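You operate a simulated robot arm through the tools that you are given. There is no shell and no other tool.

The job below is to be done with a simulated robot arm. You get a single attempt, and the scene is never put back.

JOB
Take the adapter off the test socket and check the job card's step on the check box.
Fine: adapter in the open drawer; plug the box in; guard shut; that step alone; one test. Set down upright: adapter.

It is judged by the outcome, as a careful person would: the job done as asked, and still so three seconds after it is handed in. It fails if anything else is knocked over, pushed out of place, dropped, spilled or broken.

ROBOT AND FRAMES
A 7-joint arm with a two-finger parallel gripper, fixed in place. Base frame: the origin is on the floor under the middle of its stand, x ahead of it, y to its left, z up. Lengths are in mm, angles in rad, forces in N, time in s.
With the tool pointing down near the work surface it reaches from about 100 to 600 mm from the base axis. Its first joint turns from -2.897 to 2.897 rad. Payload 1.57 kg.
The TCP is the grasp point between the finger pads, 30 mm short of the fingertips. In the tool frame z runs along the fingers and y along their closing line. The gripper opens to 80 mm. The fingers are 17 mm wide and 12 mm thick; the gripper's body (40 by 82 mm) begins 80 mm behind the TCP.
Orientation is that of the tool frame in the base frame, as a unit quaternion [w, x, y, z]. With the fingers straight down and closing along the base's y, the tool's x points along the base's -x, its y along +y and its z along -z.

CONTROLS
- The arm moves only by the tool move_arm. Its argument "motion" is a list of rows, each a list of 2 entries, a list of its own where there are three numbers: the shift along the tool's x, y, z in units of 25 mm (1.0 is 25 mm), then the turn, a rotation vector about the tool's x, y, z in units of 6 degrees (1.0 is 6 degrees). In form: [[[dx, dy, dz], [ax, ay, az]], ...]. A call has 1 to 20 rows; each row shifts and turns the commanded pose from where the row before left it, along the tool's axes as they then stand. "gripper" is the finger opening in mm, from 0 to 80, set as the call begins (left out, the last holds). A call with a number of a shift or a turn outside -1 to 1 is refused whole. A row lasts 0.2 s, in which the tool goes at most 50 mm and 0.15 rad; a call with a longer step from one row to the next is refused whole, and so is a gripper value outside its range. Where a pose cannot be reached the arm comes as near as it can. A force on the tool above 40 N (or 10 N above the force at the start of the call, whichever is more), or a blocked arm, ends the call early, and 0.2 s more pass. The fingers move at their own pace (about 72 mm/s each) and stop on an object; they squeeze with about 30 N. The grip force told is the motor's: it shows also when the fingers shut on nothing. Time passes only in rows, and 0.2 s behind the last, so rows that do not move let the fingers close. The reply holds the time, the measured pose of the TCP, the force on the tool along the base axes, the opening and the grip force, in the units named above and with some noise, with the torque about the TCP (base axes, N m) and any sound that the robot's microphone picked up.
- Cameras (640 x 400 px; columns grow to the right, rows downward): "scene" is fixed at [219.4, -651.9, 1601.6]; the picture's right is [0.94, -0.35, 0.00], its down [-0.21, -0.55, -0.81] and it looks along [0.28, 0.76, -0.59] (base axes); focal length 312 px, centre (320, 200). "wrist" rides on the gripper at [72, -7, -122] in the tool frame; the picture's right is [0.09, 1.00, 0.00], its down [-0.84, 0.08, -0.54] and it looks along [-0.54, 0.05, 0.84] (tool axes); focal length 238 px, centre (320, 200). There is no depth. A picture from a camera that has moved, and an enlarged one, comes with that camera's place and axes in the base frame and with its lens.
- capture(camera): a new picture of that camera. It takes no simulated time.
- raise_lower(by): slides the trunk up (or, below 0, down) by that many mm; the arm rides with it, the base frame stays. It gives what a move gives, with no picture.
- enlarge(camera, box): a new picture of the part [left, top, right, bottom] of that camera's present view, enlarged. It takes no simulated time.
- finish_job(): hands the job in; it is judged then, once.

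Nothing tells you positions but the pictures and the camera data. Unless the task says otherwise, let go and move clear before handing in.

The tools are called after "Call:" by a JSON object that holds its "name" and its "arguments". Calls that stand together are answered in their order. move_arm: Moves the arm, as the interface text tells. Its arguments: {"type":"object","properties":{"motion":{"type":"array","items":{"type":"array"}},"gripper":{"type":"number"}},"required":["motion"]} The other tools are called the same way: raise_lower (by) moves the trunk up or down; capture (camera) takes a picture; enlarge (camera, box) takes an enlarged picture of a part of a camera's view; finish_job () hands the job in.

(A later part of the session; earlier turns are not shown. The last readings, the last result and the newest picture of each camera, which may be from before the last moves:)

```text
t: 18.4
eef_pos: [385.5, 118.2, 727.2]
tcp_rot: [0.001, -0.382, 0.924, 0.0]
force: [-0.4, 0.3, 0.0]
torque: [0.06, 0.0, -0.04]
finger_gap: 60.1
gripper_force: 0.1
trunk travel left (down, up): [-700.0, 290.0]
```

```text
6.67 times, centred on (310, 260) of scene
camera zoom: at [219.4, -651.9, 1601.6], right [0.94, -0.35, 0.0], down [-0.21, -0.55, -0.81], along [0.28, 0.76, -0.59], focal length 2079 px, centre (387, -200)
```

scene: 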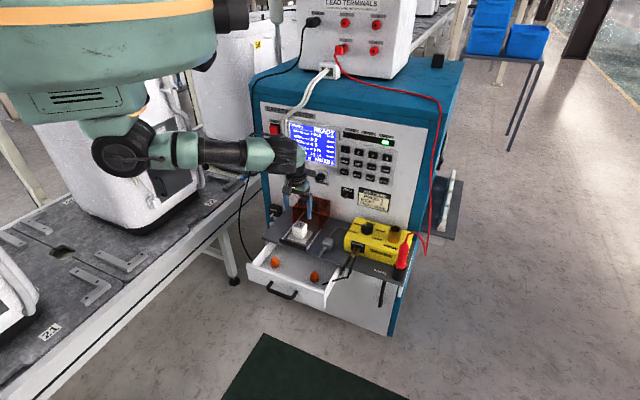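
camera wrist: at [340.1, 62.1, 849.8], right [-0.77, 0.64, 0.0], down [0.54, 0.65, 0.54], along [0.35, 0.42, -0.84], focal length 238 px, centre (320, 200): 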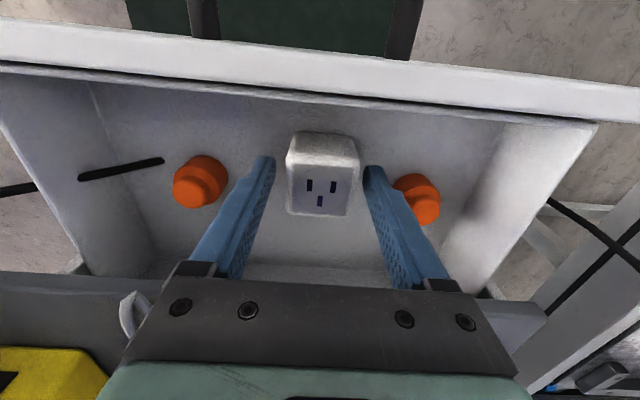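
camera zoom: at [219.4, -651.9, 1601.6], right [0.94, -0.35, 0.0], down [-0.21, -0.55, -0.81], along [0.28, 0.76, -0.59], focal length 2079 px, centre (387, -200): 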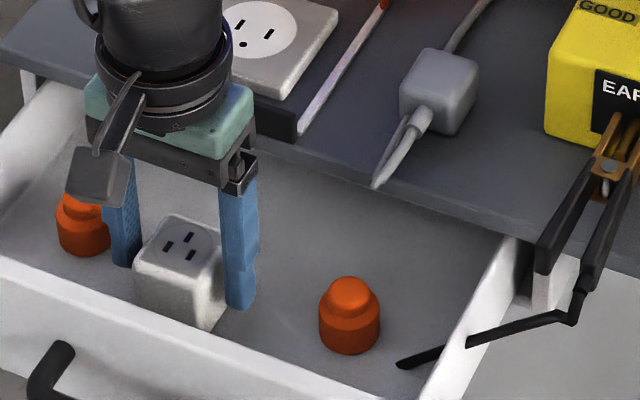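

The adapter stands upright in the drawer, clear of both caps. I'll rise straight up.

Call:
{"name": "move_arm", "arguments": {"motion": [[[0, 0, -0.3], [0, 0, 0]], [[0, 0, -0.6], [0, 0, 0]], [[0, 0, -0.8], [0, 0, 0]], [[0, 0, -0.8], [0, 0, 0]], [[0, 0, -0.8], [0, 0, 0]], [[0, 0, -0.8], [0, 0, 0]], [[0, 0, -0.8], [0, 0, 0]], [[0, 0, -0.8], [0, 0, 0]], [[0, 0, -0.8], [0, 0, 0]], [[0, 0, -0.8], [0, 0, 0]]]}}

Call:
{"name": "capture", "arguments": {"camera": "wrist"}}

Call:
{"name": "enlarge", "arguments": {"camera": "scene", "box": [270, 210, 350, 290]}}

```text
t: 20.6
eef_pos: [384.9, 117.2, 910.0]
tcp_rot: [0.0, -0.383, 0.924, -0.001]
force: [0.7, -0.6, -0.1]
torque: [-0.01, 0.0, -0.02]
finger_gap: 60.0
gripper_force: 0.0
trunk travel left (down, up): [-700.0, 290.0]
```

```text
taken
camera wrist: at [340.5, 62.3, 1032.6], right [-0.77, 0.64, 0.0], down [0.54, 0.65, 0.54], along [0.35, 0.42, -0.84], focal length 238 px, centre (320, 200)
```

wrist: 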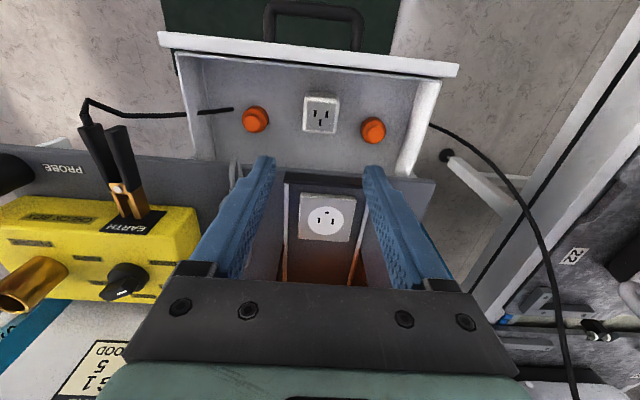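

```text
5.00 times, centred on (310, 250) of scene
camera zoom: at [219.4, -651.9, 1601.6], right [0.94, -0.35, 0.0], down [-0.21, -0.55, -0.81], along [0.28, 0.76, -0.59], focal length 1559 px, centre (370, -50)
```

zoom: 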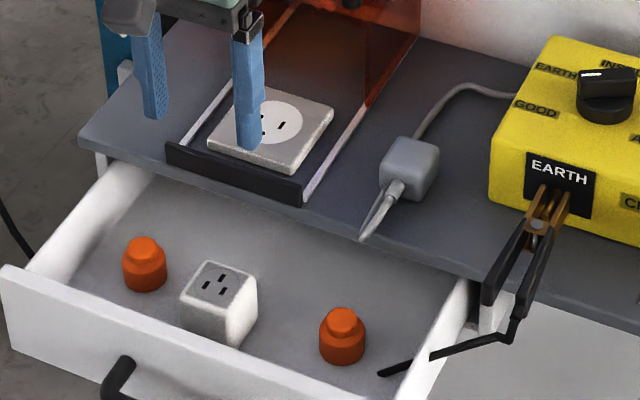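

The adapter is upright in the drawer. I'll measure the socket holes from this clear view.

Call:
{"name": "enlarge", "arguments": {"camera": "wrist", "box": [280, 175, 370, 255]}}

Call:
{"name": "enlarge", "arguments": {"camera": "scene", "box": [290, 210, 350, 260]}}

```text
5.00 times, centred on (325, 215) of wrist
camera zoom: at [340.5, 62.3, 1032.6], right [-0.77, 0.64, 0.0], down [0.54, 0.65, 0.54], along [0.35, 0.42, -0.84], focal length 1192 px, centre (295, 125)
```

zoom: 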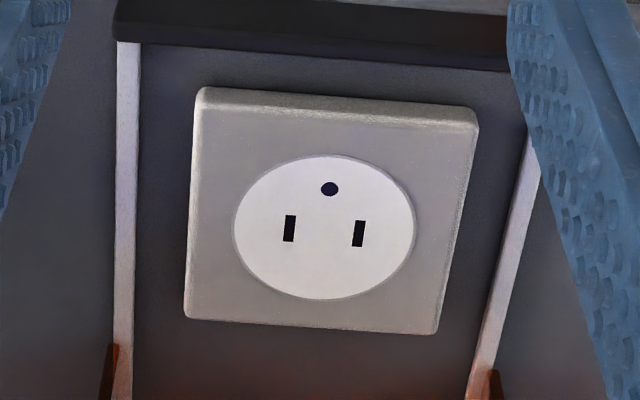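

```text
8.00 times, centred on (320, 235) of scene
camera zoom: at [219.4, -651.9, 1601.6], right [0.94, -0.35, 0.0], down [-0.21, -0.55, -0.81], along [0.28, 0.76, -0.59], focal length 2495 px, centre (320, -80)
```

zoom: 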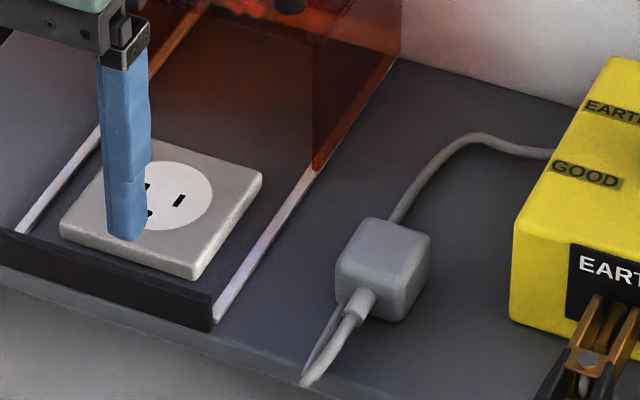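

The socket's slots sit around (462, 220) with the ground hole toward the front. I need to see the plug's pins, so I'll tilt the camera for a low view from the front.

Call:
{"name": "move_arm", "arguments": {"motion": [[[-0.6, -0.147, 0.667], [0, 0, 0]], [[-0.6, -0.147, 0.667], [0, 0, 0]], [[-0.6, -0.147, 0.667], [0, 0, 0]], [[0, 0, 0], [0, -0.952, 0]], [[0, 0, 0], [0, -0.952, 0]], [[0, 0, 0], [0, -0.952, 0]], [[0, 0, 0], [0, -0.952, 0]], [[0, 0, 0], [0, -0.952, 0]], [[0, 0, 0], [0, -0.952, 0]], [[0, 0, 0], [0, -0.952, 0]]]}}

Call:
{"name": "capture", "arguments": {"camera": "wrist"}}

Call:
{"name": "capture", "arguments": {"camera": "scene"}}

```text
t: 22.8
eef_pos: [424.6, 141.0, 861.2]
tcp_rot: [0.318, -0.359, 0.868, 0.13]
force: [-0.2, -0.5, -0.4]
torque: [0.02, -0.01, 0.0]
finger_gap: 60.0
gripper_force: 0.0
trunk travel left (down, up): [-700.0, 290.0]
```

```text
taken
camera wrist: at [336.7, 42.2, 908.4], right [-0.75, 0.65, -0.06], down [0.15, 0.26, 0.95], along [0.64, 0.71, -0.29], focal length 238 px, centre (320, 200)
```

wrist: 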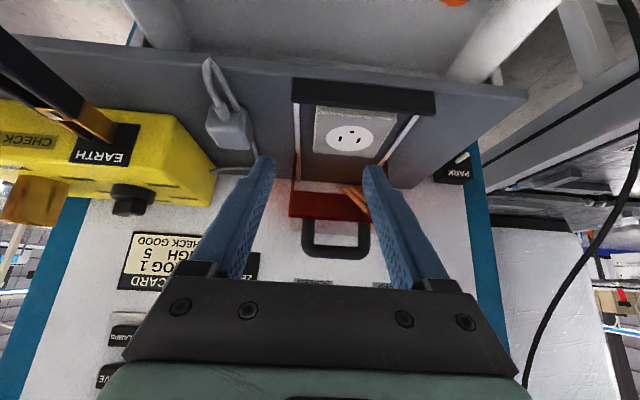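

```text
taken
```

scene: 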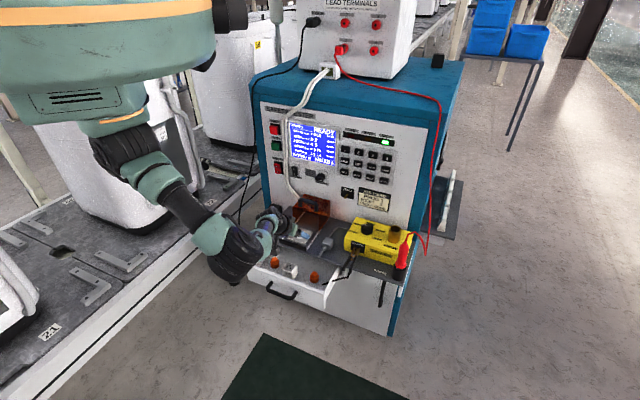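

Call:
{"name": "enlarge", "arguments": {"camera": "wrist", "box": [180, 40, 300, 190]}}

Call:
{"name": "enlarge", "arguments": {"camera": "wrist", "box": [280, 60, 480, 270]}}

Call:
{"name": "enlarge", "arguments": {"camera": "scene", "box": [255, 90, 405, 210]}}

```text
2.67 times, centred on (240, 115) of wrist
camera zoom: at [336.7, 42.2, 908.4], right [-0.75, 0.65, -0.06], down [0.15, 0.26, 0.95], along [0.64, 0.71, -0.29], focal length 636 px, centre (533, 427)
```

zoom: 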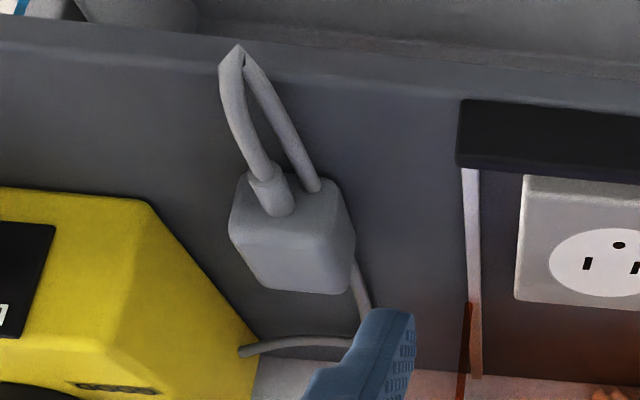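

```text
1.90 times, centred on (380, 165) of wrist
camera zoom: at [336.7, 42.2, 908.4], right [-0.75, 0.65, -0.06], down [0.15, 0.26, 0.95], along [0.64, 0.71, -0.29], focal length 454 px, centre (206, 267)
```

zoom: 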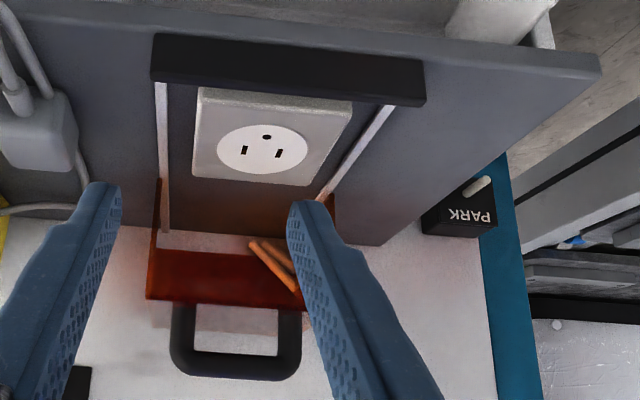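

```text
3.33 times, centred on (330, 150) of scene
camera zoom: at [219.4, -651.9, 1601.6], right [0.94, -0.35, 0.0], down [-0.21, -0.55, -0.81], along [0.28, 0.76, -0.59], focal length 1040 px, centre (287, 367)
```

zoom: 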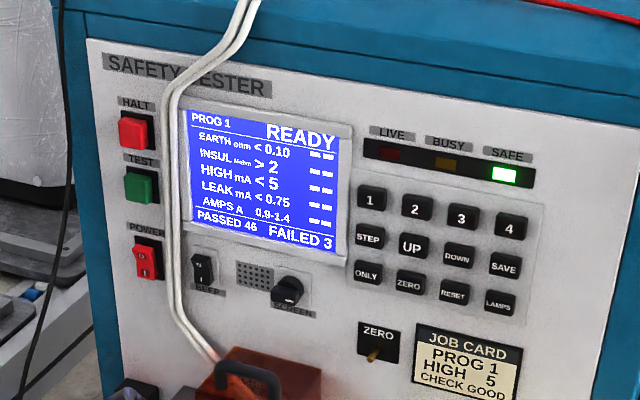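

The plug's lead leaves its front face and its body sits flat on the shelf near (543, 139), so its pins must face down. I'll return the tool to vertical and hover over the plug.

Call:
{"name": "move_arm", "arguments": {"motion": [[[0, 0, 0], [0, 0.952, 0]], [[0, 0, 0], [0, 0.952, 0]], [[0, 0, 0], [0, 0.952, 0]], [[0, 0, 0], [0, 0.952, 0]], [[0, 0, 0], [0, 0.952, 0]], [[0, 0, 0], [0, 0.952, 0]], [[0, 0, 0], [0, 0.952, 0]], [[0, 0, -0.78], [0, 0, 0]], [[0, 0, -0.78], [0, 0, 0]], [[-0.656, -0.684, 0], [0, 0, 0]], [[-0.656, -0.684, 0], [0, 0, 0]], [[-0.656, -0.684, 0], [0, 0, 0]], [[-0.656, -0.684, 0], [0, 0, 0]], [[-0.656, -0.684, 0], [0, 0, 0]]]}}

Call:
{"name": "capture", "arguments": {"camera": "wrist"}}

Call:
{"name": "enlarge", "arguments": {"camera": "scene", "box": [280, 180, 380, 260]}}

```text
t: 25.8
eef_pos: [532.1, 140.1, 898.3]
tcp_rot: [0.0, -0.383, 0.924, 0.0]
force: [0.3, 0.9, 0.0]
torque: [0.0, -0.01, 0.01]
finger_gap: 59.6
gripper_force: 0.1
out of reach, approached as far as the arm can: row 14
trunk travel left (down, up): [-700.0, 290.0]
```

```text
taken
camera wrist: at [487.0, 83.9, 1021.5], right [-0.77, 0.64, 0.0], down [0.54, 0.65, 0.54], along [0.35, 0.42, -0.84], focal length 238 px, centre (320, 200)
```

wrist: 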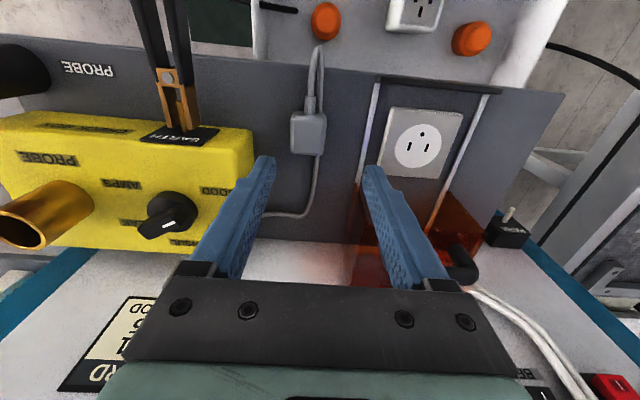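

```text
5.00 times, centred on (330, 220) of scene
camera zoom: at [219.4, -651.9, 1601.6], right [0.94, -0.35, 0.0], down [-0.21, -0.55, -0.81], along [0.28, 0.76, -0.59], focal length 1559 px, centre (270, 100)
```

zoom: 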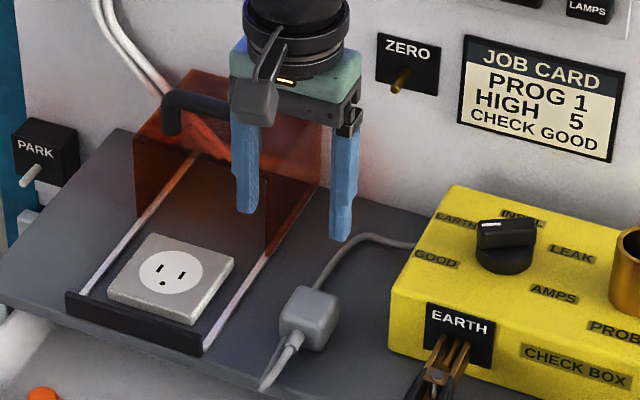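

Call:
{"name": "enlarge", "arguments": {"camera": "wrist", "box": [250, 30, 370, 180]}}

Call:
{"name": "enlarge", "arguments": {"camera": "wrist", "box": [370, 70, 500, 200]}}

```text
2.67 times, centred on (310, 105) of wrist
camera zoom: at [487.0, 83.9, 1021.5], right [-0.77, 0.64, 0.0], down [0.54, 0.65, 0.54], along [0.35, 0.42, -0.84], focal length 636 px, centre (347, 453)
```

zoom: 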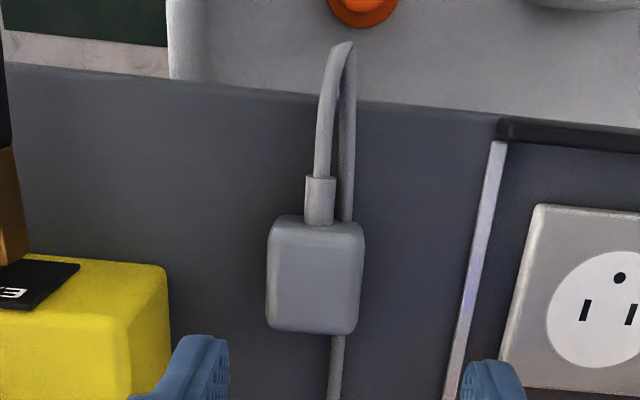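

```text
3.08 times, centred on (435, 135) of wrist
camera zoom: at [487.0, 83.9, 1021.5], right [-0.77, 0.64, 0.0], down [0.54, 0.65, 0.54], along [0.35, 0.42, -0.84], focal length 733 px, centre (-34, 400)
```

zoom: 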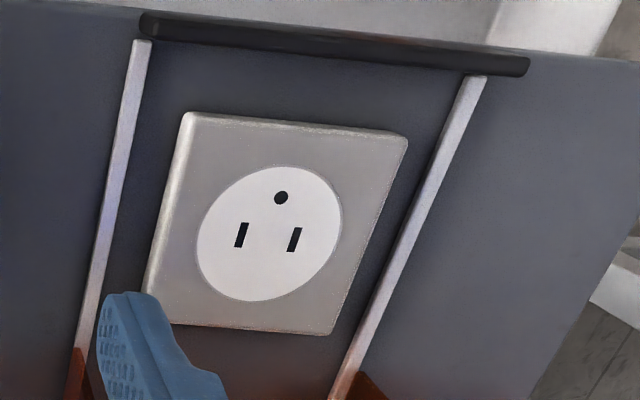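

The plug's top centre is near (543, 134), which is just outside the arm's reach at this trunk height. I'll lift the arm and lower the trunk by the same amount.

Call:
{"name": "move_arm", "arguments": {"motion": [[[0.3, 0, -0.8], [0, 0, 0]], [[0.3, 0, -1], [0, 0, 0]], [[0.3, 0, -1], [0, 0, 0]], [[0, 0, -1], [0, 0, 0]], [[0, 0, -1], [0, 0, 0]], [[0, 0, -1], [0, 0, 0]], [[0, 0, -1], [0, 0, 0]], [[0, 0, -1], [0, 0, 0]]]}}

Call:
{"name": "raise_lower", "arguments": {"by": -180}}

Call:
{"name": "capture", "arguments": {"camera": "scene"}}

Call:
{"name": "capture", "arguments": {"camera": "wrist"}}

```text
t: 27.6
eef_pos: [517.3, 122.8, 1095.0]
tcp_rot: [0.0, -0.383, 0.924, 0.0]
force: [0.5, 0.9, -0.5]
torque: [0.01, 0.04, 0.01]
finger_gap: 60.2
gripper_force: 0.0
trunk travel left (down, up): [-700.0, 290.0]
```

```text
t: 29.6
eef_pos: [517.1, 123.0, 914.4]
tcp_rot: [0.0, -0.383, 0.924, 0.0]
force: [-0.5, 0.6, 0.3]
torque: [-0.04, -0.02, -0.02]
finger_gap: 59.7
gripper_force: 0.0
trunk travel left (down, up): [-520.0, 470.0]
```

```text
taken
```

scene: 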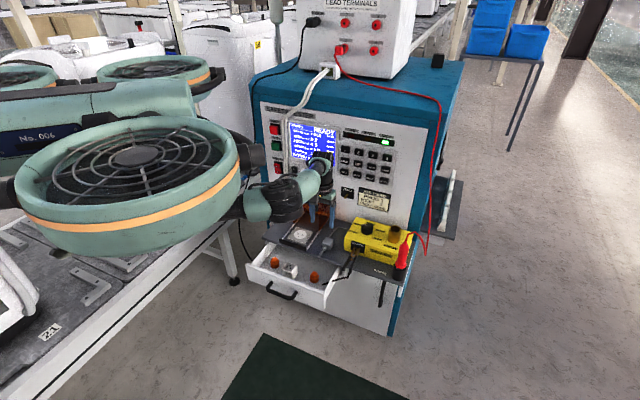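

```text
taken
camera wrist: at [471.4, 68.3, 1037.1], right [-0.77, 0.64, 0.0], down [0.54, 0.65, 0.54], along [0.35, 0.42, -0.84], focal length 238 px, centre (320, 200)
```

wrist: 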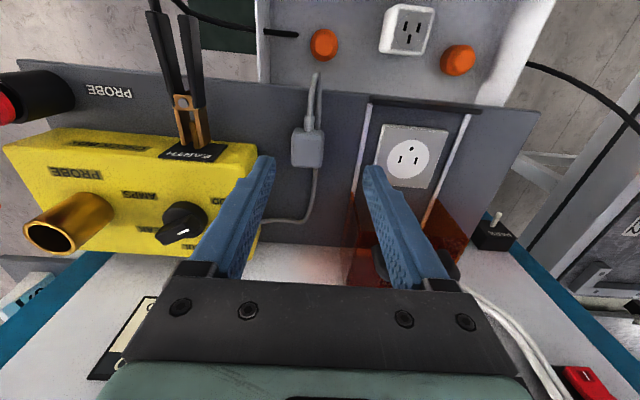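

The arm now has room to reach. I'll move over the plug and partly down, then check the alignment.

Call:
{"name": "move_arm", "arguments": {"motion": [[[-0.344, -0.144, 0], [0, 0, 0]], [[-0.344, -0.144, 0], [0, 0, 0]], [[-0.344, -0.144, 0], [0, 0, 0]], [[0, 0, 0.56], [0, 0, 0]], [[0, 0, 0.56], [0, 0, 0]], [[0, 0, 0.56], [0, 0, 0]], [[0, 0, 0.56], [0, 0, 0]], [[0, 0, 0.56], [0, 0, 0]]]}}

Call:
{"name": "capture", "arguments": {"camera": "wrist"}}

Call:
{"name": "enlarge", "arguments": {"camera": "scene", "box": [290, 190, 370, 250]}}

```text
t: 31.4
eef_pos: [543.9, 135.6, 843.7]
tcp_rot: [0.0, -0.383, 0.924, 0.0]
force: [0.6, 0.3, 0.2]
torque: [0.0, 0.02, -0.02]
finger_gap: 59.8
gripper_force: 0.0
trunk travel left (down, up): [-520.0, 470.0]
```

```text
taken
camera wrist: at [497.8, 79.6, 966.1], right [-0.77, 0.64, 0.0], down [0.54, 0.65, 0.54], along [0.35, 0.42, -0.84], focal length 238 px, centre (320, 200)
```

wrist: 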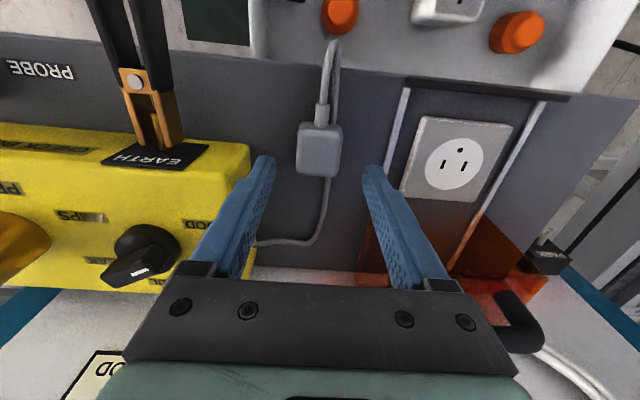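

```text
6.67 times, centred on (330, 220) of scene
camera zoom: at [219.4, -651.9, 1601.6], right [0.94, -0.35, 0.0], down [-0.21, -0.55, -0.81], along [0.28, 0.76, -0.59], focal length 2079 px, centre (253, 67)
```

zoom: 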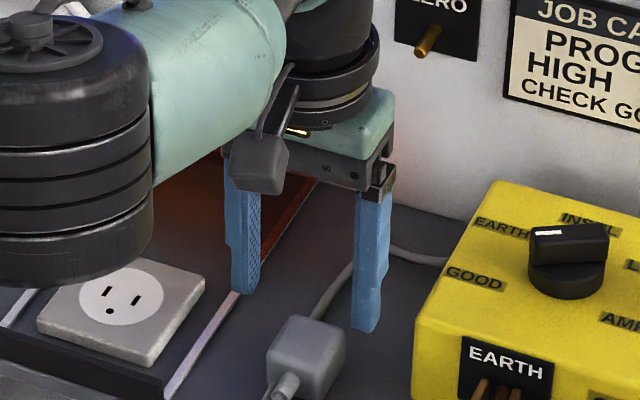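

Call:
{"name": "enlarge", "arguments": {"camera": "wrist", "box": [270, 90, 370, 190]}}

```text
4.00 times, centred on (320, 140) of wrist
camera zoom: at [497.8, 79.6, 966.1], right [-0.77, 0.64, 0.0], down [0.54, 0.65, 0.54], along [0.35, 0.42, -0.84], focal length 953 px, centre (320, 440)
```

zoom: 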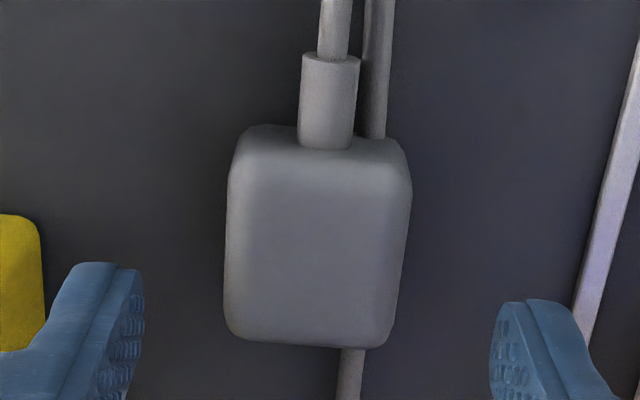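

The plug is about 2 mm off in each direction. I'll correct that and lower around it.

Call:
{"name": "move_arm", "arguments": {"motion": [[[0.1, -0.08, 0], [0, 0, 0]], [[0, 0, 0.5], [0, 0, 0]], [[0, 0, 0.5], [0, 0, 0]], [[0, 0, 0.5], [0, 0, 0]]], "gripper": 54}}

Call:
{"name": "capture", "arguments": {"camera": "wrist"}}

Call:
{"name": "enlarge", "arguments": {"camera": "scene", "box": [290, 190, 370, 250]}}

```text
t: 32.4
eef_pos: [541.5, 132.1, 808.0]
tcp_rot: [-0.001, -0.383, 0.924, 0.0]
force: [-0.2, 0.5, 0.8]
torque: [-0.02, 0.0, -0.03]
finger_gap: 54.1
gripper_force: 0.0
trunk travel left (down, up): [-520.0, 470.0]
```

```text
taken
camera wrist: at [496.8, 76.3, 929.6], right [-0.77, 0.64, 0.0], down [0.54, 0.65, 0.54], along [0.35, 0.42, -0.84], focal length 238 px, centre (320, 200)
```

wrist: 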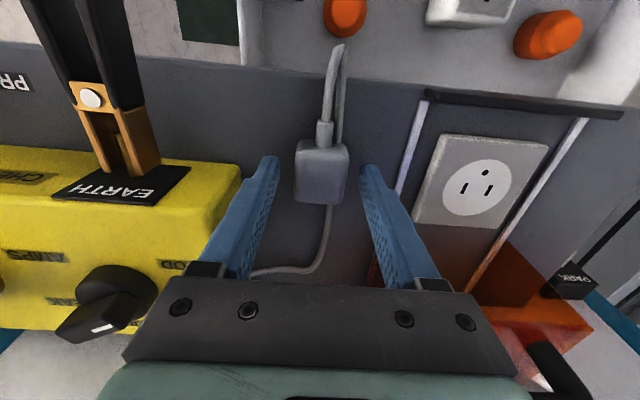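

```text
6.67 times, centred on (330, 220) of scene
camera zoom: at [219.4, -651.9, 1601.6], right [0.94, -0.35, 0.0], down [-0.21, -0.55, -0.81], along [0.28, 0.76, -0.59], focal length 2079 px, centre (253, 67)
```

zoom: 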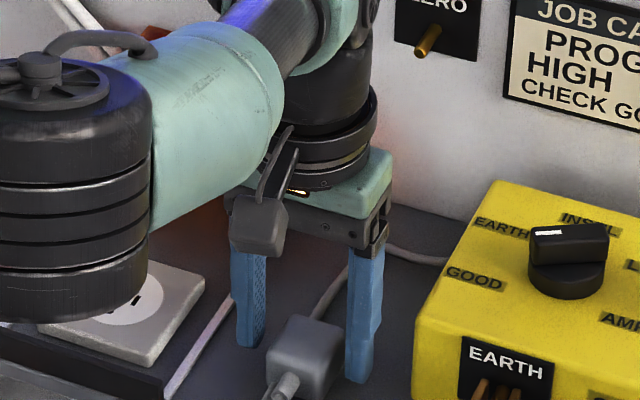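

Call:
{"name": "move_arm", "arguments": {"motion": [[[0, 0, 0.2], [0, 0, 0]], [[0, 0, 0.16], [0, 0, 0]]]}}

Call:
{"name": "enlarge", "arguments": {"camera": "wrist", "box": [240, 100, 400, 220]}}

Call:
{"name": "enlarge", "arguments": {"camera": "scene", "box": [310, 210, 360, 250]}}

```text
t: 33.0
eef_pos: [542.5, 131.8, 797.6]
tcp_rot: [0.0, -0.384, 0.923, 0.0]
force: [-0.4, -0.1, -0.5]
torque: [-0.02, -0.03, 0.0]
finger_gap: 54.1
gripper_force: 0.2
trunk travel left (down, up): [-520.0, 470.0]
```

```text
3.33 times, centred on (320, 160) of wrist
camera zoom: at [497.2, 76.0, 920.9], right [-0.77, 0.64, 0.0], down [0.54, 0.65, 0.54], along [0.35, 0.42, -0.84], focal length 794 px, centre (320, 333)
```

zoom: 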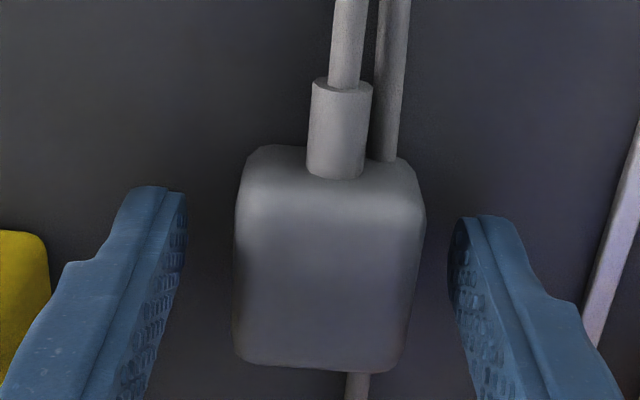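

```text
10.00 times, centred on (335, 230) of scene
camera zoom: at [219.4, -651.9, 1601.6], right [0.94, -0.35, 0.0], down [-0.21, -0.55, -0.81], along [0.28, 0.76, -0.59], focal length 3118 px, centre (170, -100)
```

zoom: 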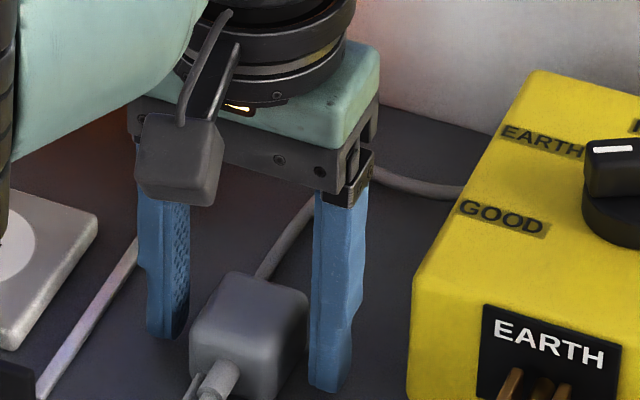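

The fingers straddle the plug, with their tips just above the shelf. I'll close on it.

Call:
{"name": "move_arm", "arguments": {"motion": [[[0, 0, 0], [0, 0, 0]], [[0, 0, 0], [0, 0, 0]], [[0, 0, 0], [0, 0, 0]]], "gripper": 10}}

Call:
{"name": "enlarge", "arguments": {"camera": "wrist", "box": [240, 100, 400, 220]}}

```text
t: 33.8
eef_pos: [543.4, 130.6, 798.4]
tcp_rot: [0.0, -0.383, 0.924, 0.0]
force: [0.0, -0.1, -0.2]
torque: [-0.03, 0.01, 0.02]
finger_gap: 34.9
gripper_force: 29.9
trunk travel left (down, up): [-520.0, 470.0]
```

```text
3.33 times, centred on (320, 160) of wrist
camera zoom: at [497.1, 76.0, 920.9], right [-0.77, 0.64, 0.0], down [0.54, 0.65, 0.54], along [0.35, 0.42, -0.84], focal length 794 px, centre (320, 333)
```

zoom: 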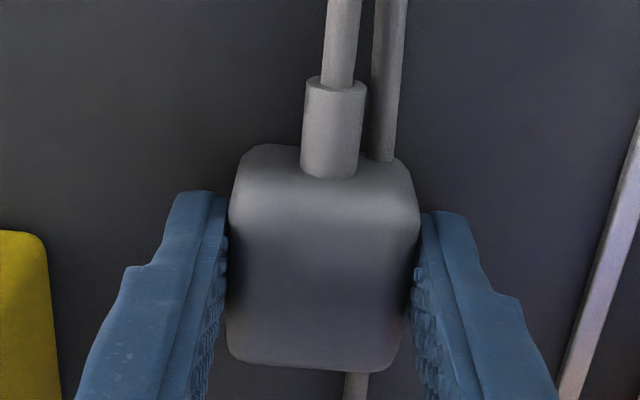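

Gripped at 35 mm. I'll lift it straight up and look underneath.

Call:
{"name": "move_arm", "arguments": {"motion": [[[0, 0, -0.3], [0, 0, 0]], [[0, 0, -0.5], [0, 0, 0]], [[0, 0, -0.7], [0, 0, 0]], [[0, 0, -0.8], [0, 0, 0]], [[0, 0, -0.8], [0, 0, 0]]]}}

Call:
{"name": "capture", "arguments": {"camera": "wrist"}}

Call:
{"name": "enlarge", "arguments": {"camera": "scene", "box": [300, 190, 370, 250]}}

```text
t: 35.0
eef_pos: [541.6, 130.7, 873.8]
tcp_rot: [0.0, -0.383, 0.924, -0.001]
force: [0.4, -0.2, -0.8]
torque: [0.01, -0.01, 0.05]
finger_gap: 35.3
gripper_force: 29.6
trunk travel left (down, up): [-520.0, 470.0]
```

```text
taken
camera wrist: at [496.1, 75.6, 997.0], right [-0.77, 0.64, 0.0], down [0.54, 0.65, 0.54], along [0.35, 0.42, -0.84], focal length 238 px, centre (320, 200)
```

wrist: 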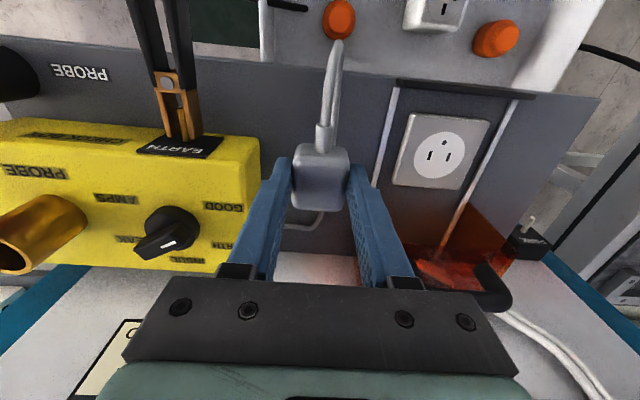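

```text
6.67 times, centred on (335, 220) of scene
camera zoom: at [219.4, -651.9, 1601.6], right [0.94, -0.35, 0.0], down [-0.21, -0.55, -0.81], along [0.28, 0.76, -0.59], focal length 2079 px, centre (220, 67)
```

zoom: 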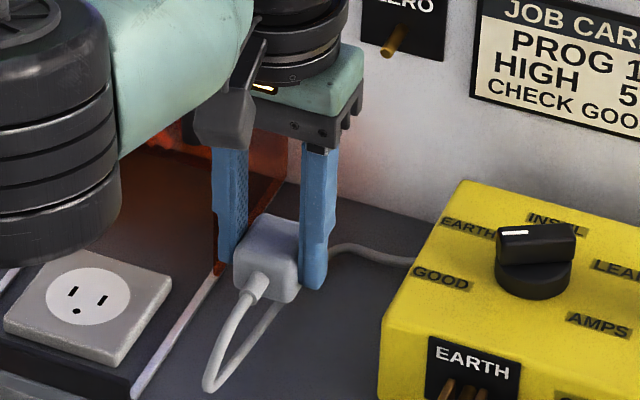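

Lifted cleanly with the lead trailing. I'll carry it over the socket, to the same spot the adapter sat, around (460, 220.6).

Call:
{"name": "move_arm", "arguments": {"motion": [[[0, 0, -0.6], [0, 0, 0]], [[-0.039, 0.807, 0], [0, 0, 0]], [[-0.039, 0.807, 0], [0, 0, 0]], [[-0.039, 0.807, 0], [0, 0, 0]], [[-0.039, 0.807, 0], [0, 0, 0]], [[-0.039, 0.807, 0], [0, 0, 0]], [[-0.039, 0.807, 0], [0, 0, 0]]]}}

Call:
{"name": "capture", "arguments": {"camera": "wrist"}}

Call:
{"name": "enlarge", "arguments": {"camera": "scene", "box": [260, 170, 360, 250]}}

```text
t: 36.6
eef_pos: [460.1, 220.3, 891.2]
tcp_rot: [0.0, -0.382, 0.924, 0.001]
force: [0.0, 0.3, -0.4]
torque: [-0.04, -0.04, -0.02]
finger_gap: 35.1
gripper_force: 29.7
trunk travel left (down, up): [-520.0, 470.0]
```

```text
taken
camera wrist: at [414.8, 165.7, 1013.4], right [-0.77, 0.64, 0.0], down [0.54, 0.65, 0.54], along [0.35, 0.42, -0.84], focal length 238 px, centre (320, 200)
```

wrist: 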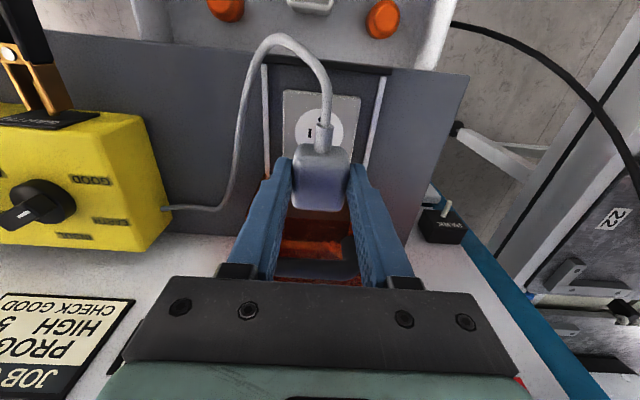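

```text
5.00 times, centred on (310, 210) of scene
camera zoom: at [219.4, -651.9, 1601.6], right [0.94, -0.35, 0.0], down [-0.21, -0.55, -0.81], along [0.28, 0.76, -0.59], focal length 1559 px, centre (370, 150)
```

zoom: 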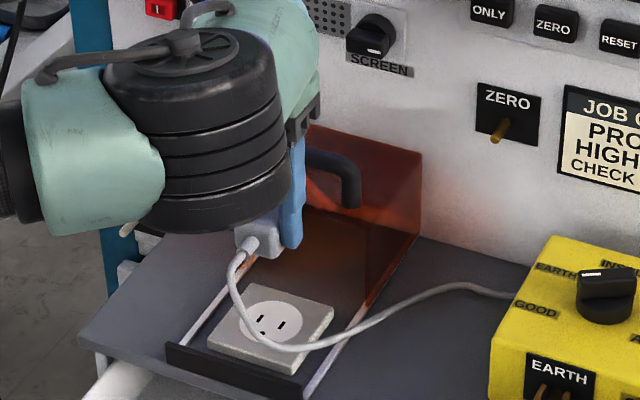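

Call:
{"name": "move_arm", "arguments": {"motion": [[[0, 0, 0.6], [0, 0, 0]], [[0, 0, 0.6], [0, 0, 0]], [[0, 0, 0.6], [0, 0, 0]], [[0, 0, 0.5], [0, 0, 0]]]}}

Call:
{"name": "capture", "arguments": {"camera": "wrist"}}

Call:
{"name": "enlarge", "arguments": {"camera": "scene", "box": [270, 190, 350, 250]}}

Call:
{"name": "enlarge", "arguments": {"camera": "wrist", "box": [260, 80, 380, 220]}}

```text
t: 37.6
eef_pos: [462.1, 221.3, 833.9]
tcp_rot: [-0.001, -0.383, 0.924, 0.0]
force: [-0.1, -0.3, -1.6]
torque: [-0.02, 0.0, -0.04]
finger_gap: 35.0
gripper_force: 29.9
trunk travel left (down, up): [-520.0, 470.0]
```

```text
taken
camera wrist: at [416.4, 165.8, 955.8], right [-0.77, 0.64, 0.0], down [0.54, 0.65, 0.54], along [0.35, 0.42, -0.84], focal length 238 px, centre (320, 200)
```

wrist: 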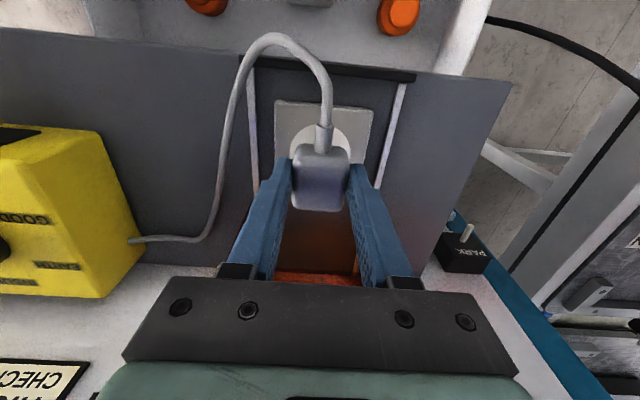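

```text
6.67 times, centred on (310, 220) of scene
camera zoom: at [219.4, -651.9, 1601.6], right [0.94, -0.35, 0.0], down [-0.21, -0.55, -0.81], along [0.28, 0.76, -0.59], focal length 2079 px, centre (387, 67)
```

zoom: 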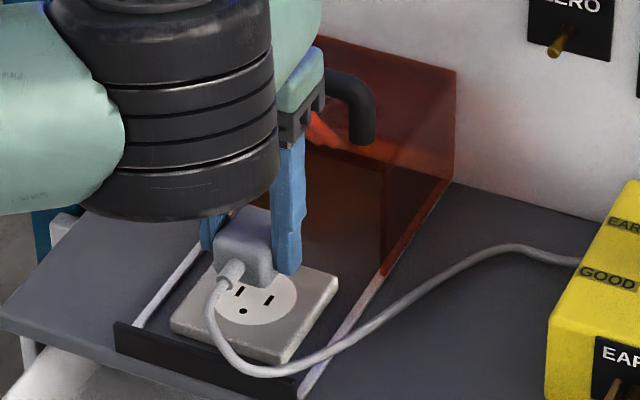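

```text
2.86 times, centred on (320, 150) of wrist
camera zoom: at [416.4, 165.8, 955.8], right [-0.77, 0.64, 0.0], down [0.54, 0.65, 0.54], along [0.35, 0.42, -0.84], focal length 681 px, centre (320, 343)
```

zoom: 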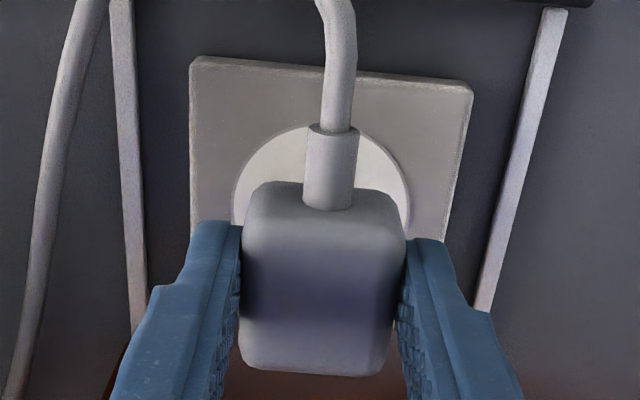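

The plug is laterally centred on the socket but about 2.5 mm too far toward the panel. I'll shift it and lower gently.

Call:
{"name": "move_arm", "arguments": {"motion": [[[0.1, 0, 0], [0, 0, 0]], [[0, 0, 0.16], [0, 0, 0]], [[0, 0, 0.16], [0, 0, 0]], [[0, 0, 0.12], [0, 0, 0]]]}}

Call:
{"name": "enlarge", "arguments": {"camera": "scene", "box": [280, 200, 340, 245]}}

Call:
{"name": "enlarge", "arguments": {"camera": "wrist", "box": [260, 80, 380, 220]}}

```text
t: 38.6
eef_pos: [459.9, 218.9, 821.7]
tcp_rot: [0.0, -0.382, 0.924, 0.001]
force: [-0.5, 0.2, 0.0]
torque: [0.02, -0.01, -0.01]
finger_gap: 35.0
gripper_force: 29.9
trunk travel left (down, up): [-520.0, 470.0]
```

```text
8.89 times, centred on (310, 222) of scene
camera zoom: at [219.4, -651.9, 1601.6], right [0.94, -0.35, 0.0], down [-0.21, -0.55, -0.81], along [0.28, 0.76, -0.59], focal length 2772 px, centre (409, 0)
```

zoom: 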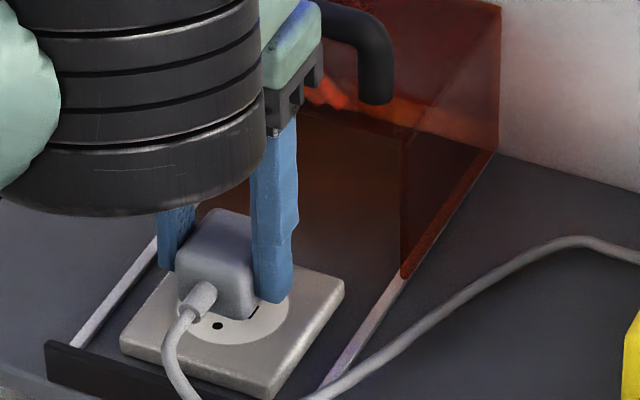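

```text
2.86 times, centred on (320, 150) of wrist
camera zoom: at [413.9, 163.5, 944.1], right [-0.77, 0.64, 0.0], down [0.54, 0.65, 0.54], along [0.35, 0.42, -0.84], focal length 681 px, centre (320, 343)
```

zoom: 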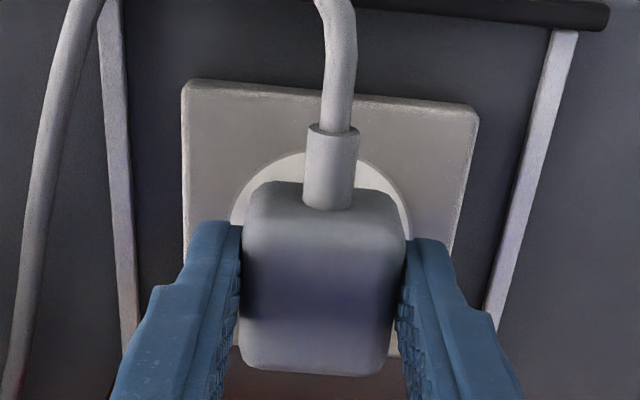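

Call:
{"name": "move_arm", "arguments": {"motion": [[[0, 0, 0.08], [0, 0, 0]], [[0, 0, 0.08], [0, 0, 0]]]}}

```text
t: 39.2
eef_pos: [458.6, 218.7, 817.2]
tcp_rot: [0.0, -0.383, 0.924, 0.0]
force: [-0.3, 0.1, -2.1]
torque: [0.01, -0.01, -0.03]
finger_gap: 35.4
gripper_force: 30.0
trunk travel left (down, up): [-520.0, 470.0]
```

Call:
{"name": "move_arm", "arguments": {"motion": [[[0, 0, 0.08], [0, 0, 0]], [[0, 0, 0.06], [0, 0, 0]]]}}

```text
t: 39.8
eef_pos: [459.5, 219.1, 814.0]
tcp_rot: [0.0, -0.383, 0.924, 0.0]
force: [0.7, 0.1, -0.8]
torque: [0.0, -0.01, -0.02]
finger_gap: 34.7
gripper_force: 30.1
trunk travel left (down, up): [-520.0, 470.0]
```

Call:
{"name": "move_arm", "arguments": {"motion": [[[0, 0, 0.08], [0, 0, 0]], [[0, 0, 0.08], [0, 0, 0]]]}}

Call:
{"name": "enlarge", "arguments": {"camera": "scene", "box": [280, 200, 340, 245]}}

```text
t: 40.4
eef_pos: [458.7, 219.3, 810.6]
tcp_rot: [0.0, -0.383, 0.924, 0.0]
force: [-0.4, -1.1, -0.4]
torque: [0.0, 0.01, -0.02]
finger_gap: 35.1
gripper_force: 30.1
trunk travel left (down, up): [-520.0, 470.0]
```

```text
8.89 times, centred on (310, 222) of scene
camera zoom: at [219.4, -651.9, 1601.6], right [0.94, -0.35, 0.0], down [-0.21, -0.55, -0.81], along [0.28, 0.76, -0.59], focal length 2772 px, centre (409, 0)
```

zoom: 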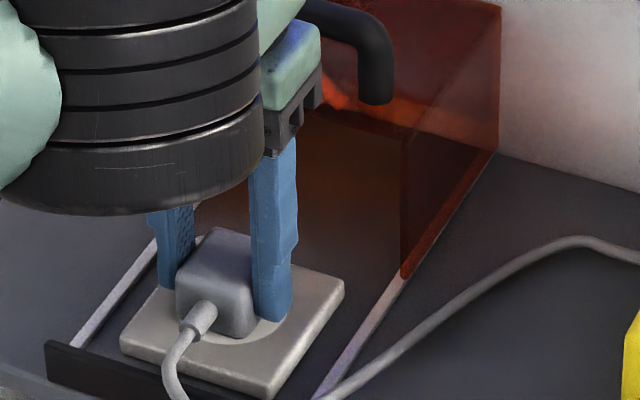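

Call:
{"name": "move_arm", "arguments": {"motion": [[[0, 0, 0.06], [0, 0, 0]], [[0, 0, 0.06], [0, 0, 0]]]}}

```text
t: 41.0
eef_pos: [461.5, 219.5, 810.0]
tcp_rot: [0.004, -0.383, 0.924, 0.001]
force: [3.0, -0.1, 19.4]
torque: [-0.01, 0.01, 0.0]
finger_gap: 35.0
gripper_force: 29.9
trunk travel left (down, up): [-520.0, 470.0]
```

Contact with 19 N. I'll check whether the plug is seated or the fingertips are touching the plate.

Call:
{"name": "enlarge", "arguments": {"camera": "scene", "box": [285, 212, 335, 248]}}

Call:
{"name": "enlarge", "arguments": {"camera": "wrist", "box": [260, 80, 380, 220]}}

Call:
{"name": "enlarge", "arguments": {"camera": "scene", "box": [255, 90, 405, 210]}}

```text
11.11 times, centred on (310, 230) of scene
camera zoom: at [219.4, -651.9, 1601.6], right [0.94, -0.35, 0.0], down [-0.21, -0.55, -0.81], along [0.28, 0.76, -0.59], focal length 3465 px, centre (431, -133)
```

zoom: 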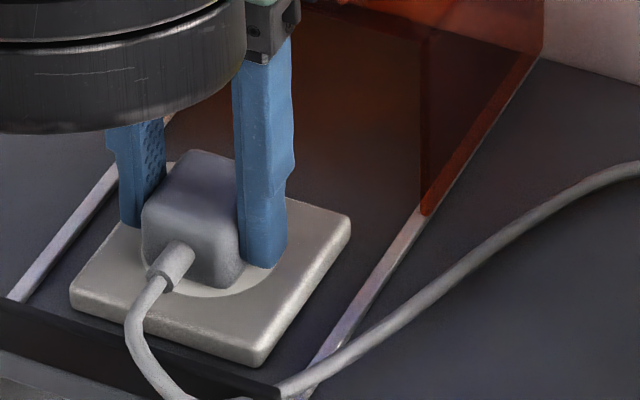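

```text
2.86 times, centred on (320, 150) of wrist
camera zoom: at [413.7, 164.1, 932.2], right [-0.77, 0.64, 0.0], down [0.53, 0.64, 0.55], along [0.35, 0.42, -0.84], focal length 681 px, centre (320, 343)
```

zoom: 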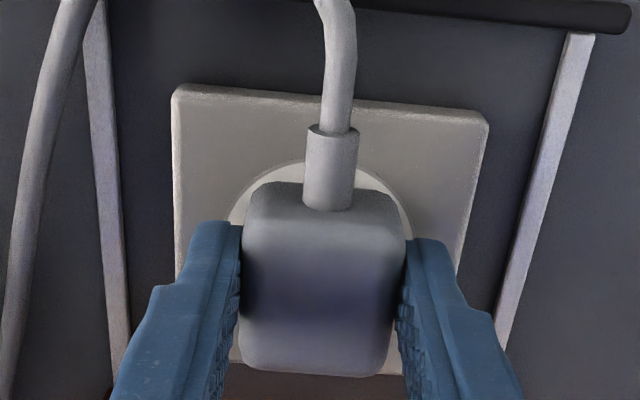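

```text
3.33 times, centred on (330, 150) of scene
camera zoom: at [219.4, -651.9, 1601.6], right [0.94, -0.35, 0.0], down [-0.21, -0.55, -0.81], along [0.28, 0.76, -0.59], focal length 1040 px, centre (287, 367)
```

zoom: 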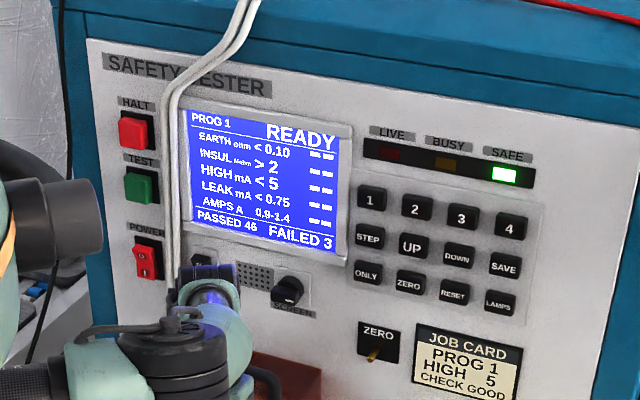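

Call:
{"name": "enlarge", "arguments": {"camera": "scene", "box": [292, 222, 318, 244]}}

Call:
{"name": "enlarge", "arguments": {"camera": "wrist", "box": [290, 120, 350, 170]}}

```text
16.00 times, centred on (305, 233) of scene
camera zoom: at [219.4, -651.9, 1601.6], right [0.94, -0.35, 0.0], down [-0.21, -0.55, -0.81], along [0.28, 0.76, -0.59], focal length 4990 px, centre (560, -328)
```

zoom: 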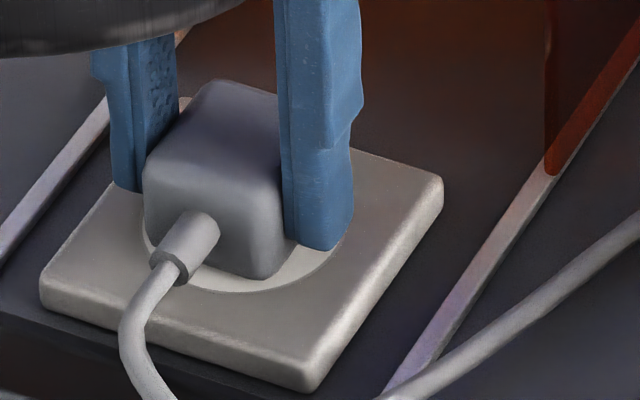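

```text
8.00 times, centred on (320, 145) of wrist
camera zoom: at [413.7, 164.1, 932.2], right [-0.77, 0.64, 0.0], down [0.53, 0.64, 0.55], along [0.35, 0.42, -0.84], focal length 1907 px, centre (320, 640)
```

zoom: 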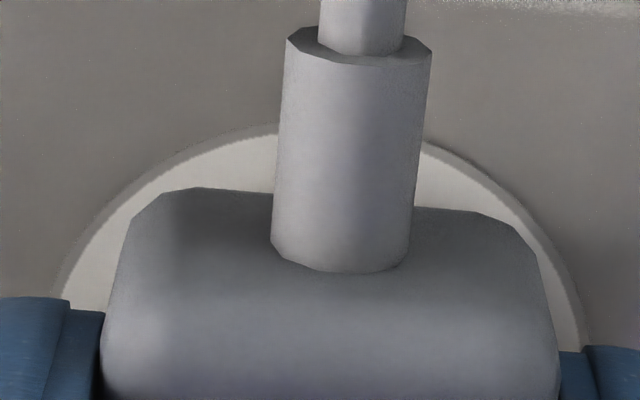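

The plug's underside is on the disc, with the fingertips about 2 mm above the plate. I'll press down a bit harder to seat it.

Call:
{"name": "move_arm", "arguments": {"motion": [[[0, 0, 0.06], [0, 0, 0]], [[0, 0, 0.05], [0, 0, 0]], [[0, 0, 0], [0, 0, 0]]]}}

```text
t: 41.8
eef_pos: [460.1, 220.5, 808.0]
tcp_rot: [0.004, -0.383, 0.924, 0.001]
force: [8.4, -1.6, 28.5]
torque: [-0.01, -0.19, 0.01]
finger_gap: 35.1
gripper_force: 30.0
trunk travel left (down, up): [-520.0, 470.0]
```

Call:
{"name": "move_arm", "arguments": {"motion": [[[0, 0, -0.12], [0, 0, 0]], [[0, 0, 0], [0, 0, 0]]]}}

Call:
{"name": "enlarge", "arguments": {"camera": "scene", "box": [292, 222, 318, 244]}}

```text
t: 42.4
eef_pos: [457.7, 219.4, 807.6]
tcp_rot: [0.0, -0.384, 0.924, 0.001]
force: [4.4, 2.5, 12.7]
torque: [0.23, -0.41, 0.0]
finger_gap: 35.2
gripper_force: 29.9
trunk travel left (down, up): [-520.0, 470.0]
```

```text
16.00 times, centred on (305, 233) of scene
camera zoom: at [219.4, -651.9, 1601.6], right [0.94, -0.35, 0.0], down [-0.21, -0.55, -0.81], along [0.28, 0.76, -0.59], focal length 4990 px, centre (560, -328)
```

zoom: 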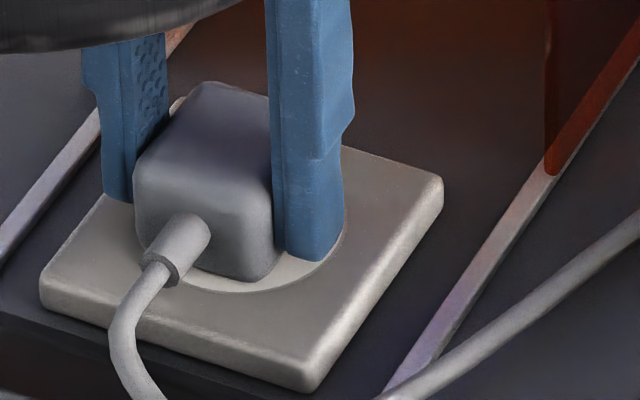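

The plug slid slightly when I eased off, so it isn't locked in yet. I'll measure its offset from the socket plate precisely.

Call:
{"name": "capture", "arguments": {"camera": "wrist"}}

Call:
{"name": "enlarge", "arguments": {"camera": "wrist", "box": [260, 90, 390, 220]}}

Call:
{"name": "enlarge", "arguments": {"camera": "scene", "box": [285, 212, 335, 248]}}

```text
taken
camera wrist: at [412.2, 164.0, 930.4], right [-0.77, 0.64, 0.0], down [0.54, 0.65, 0.54], along [0.34, 0.42, -0.84], focal length 238 px, centre (320, 200)
```

wrist: 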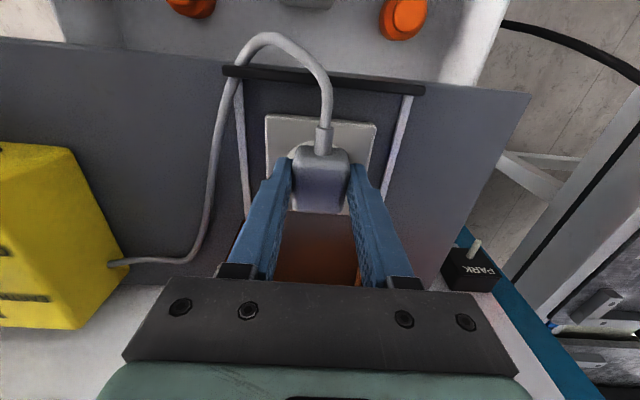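

```text
3.08 times, centred on (325, 155) of wrist
camera zoom: at [412.2, 164.0, 930.4], right [-0.77, 0.64, 0.0], down [0.54, 0.65, 0.54], along [0.34, 0.42, -0.84], focal length 733 px, centre (305, 338)
```

zoom: 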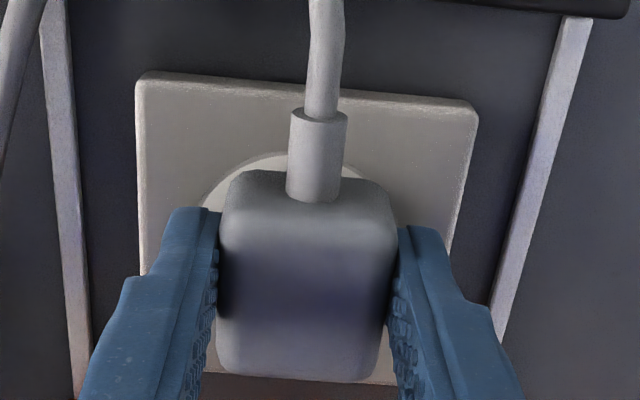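

```text
11.11 times, centred on (310, 230) of scene
camera zoom: at [219.4, -651.9, 1601.6], right [0.94, -0.35, 0.0], down [-0.21, -0.55, -0.81], along [0.28, 0.76, -0.59], focal length 3465 px, centre (431, -133)
```

zoom: 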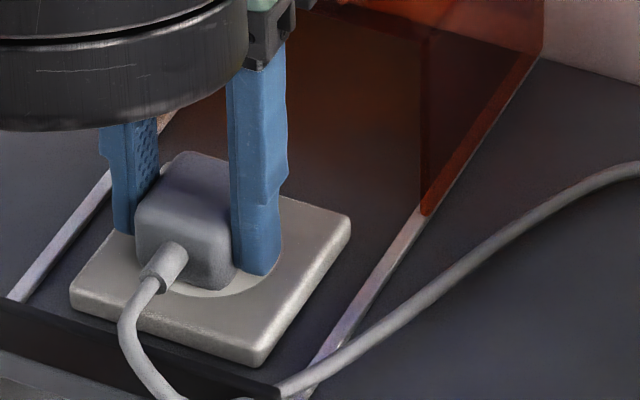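

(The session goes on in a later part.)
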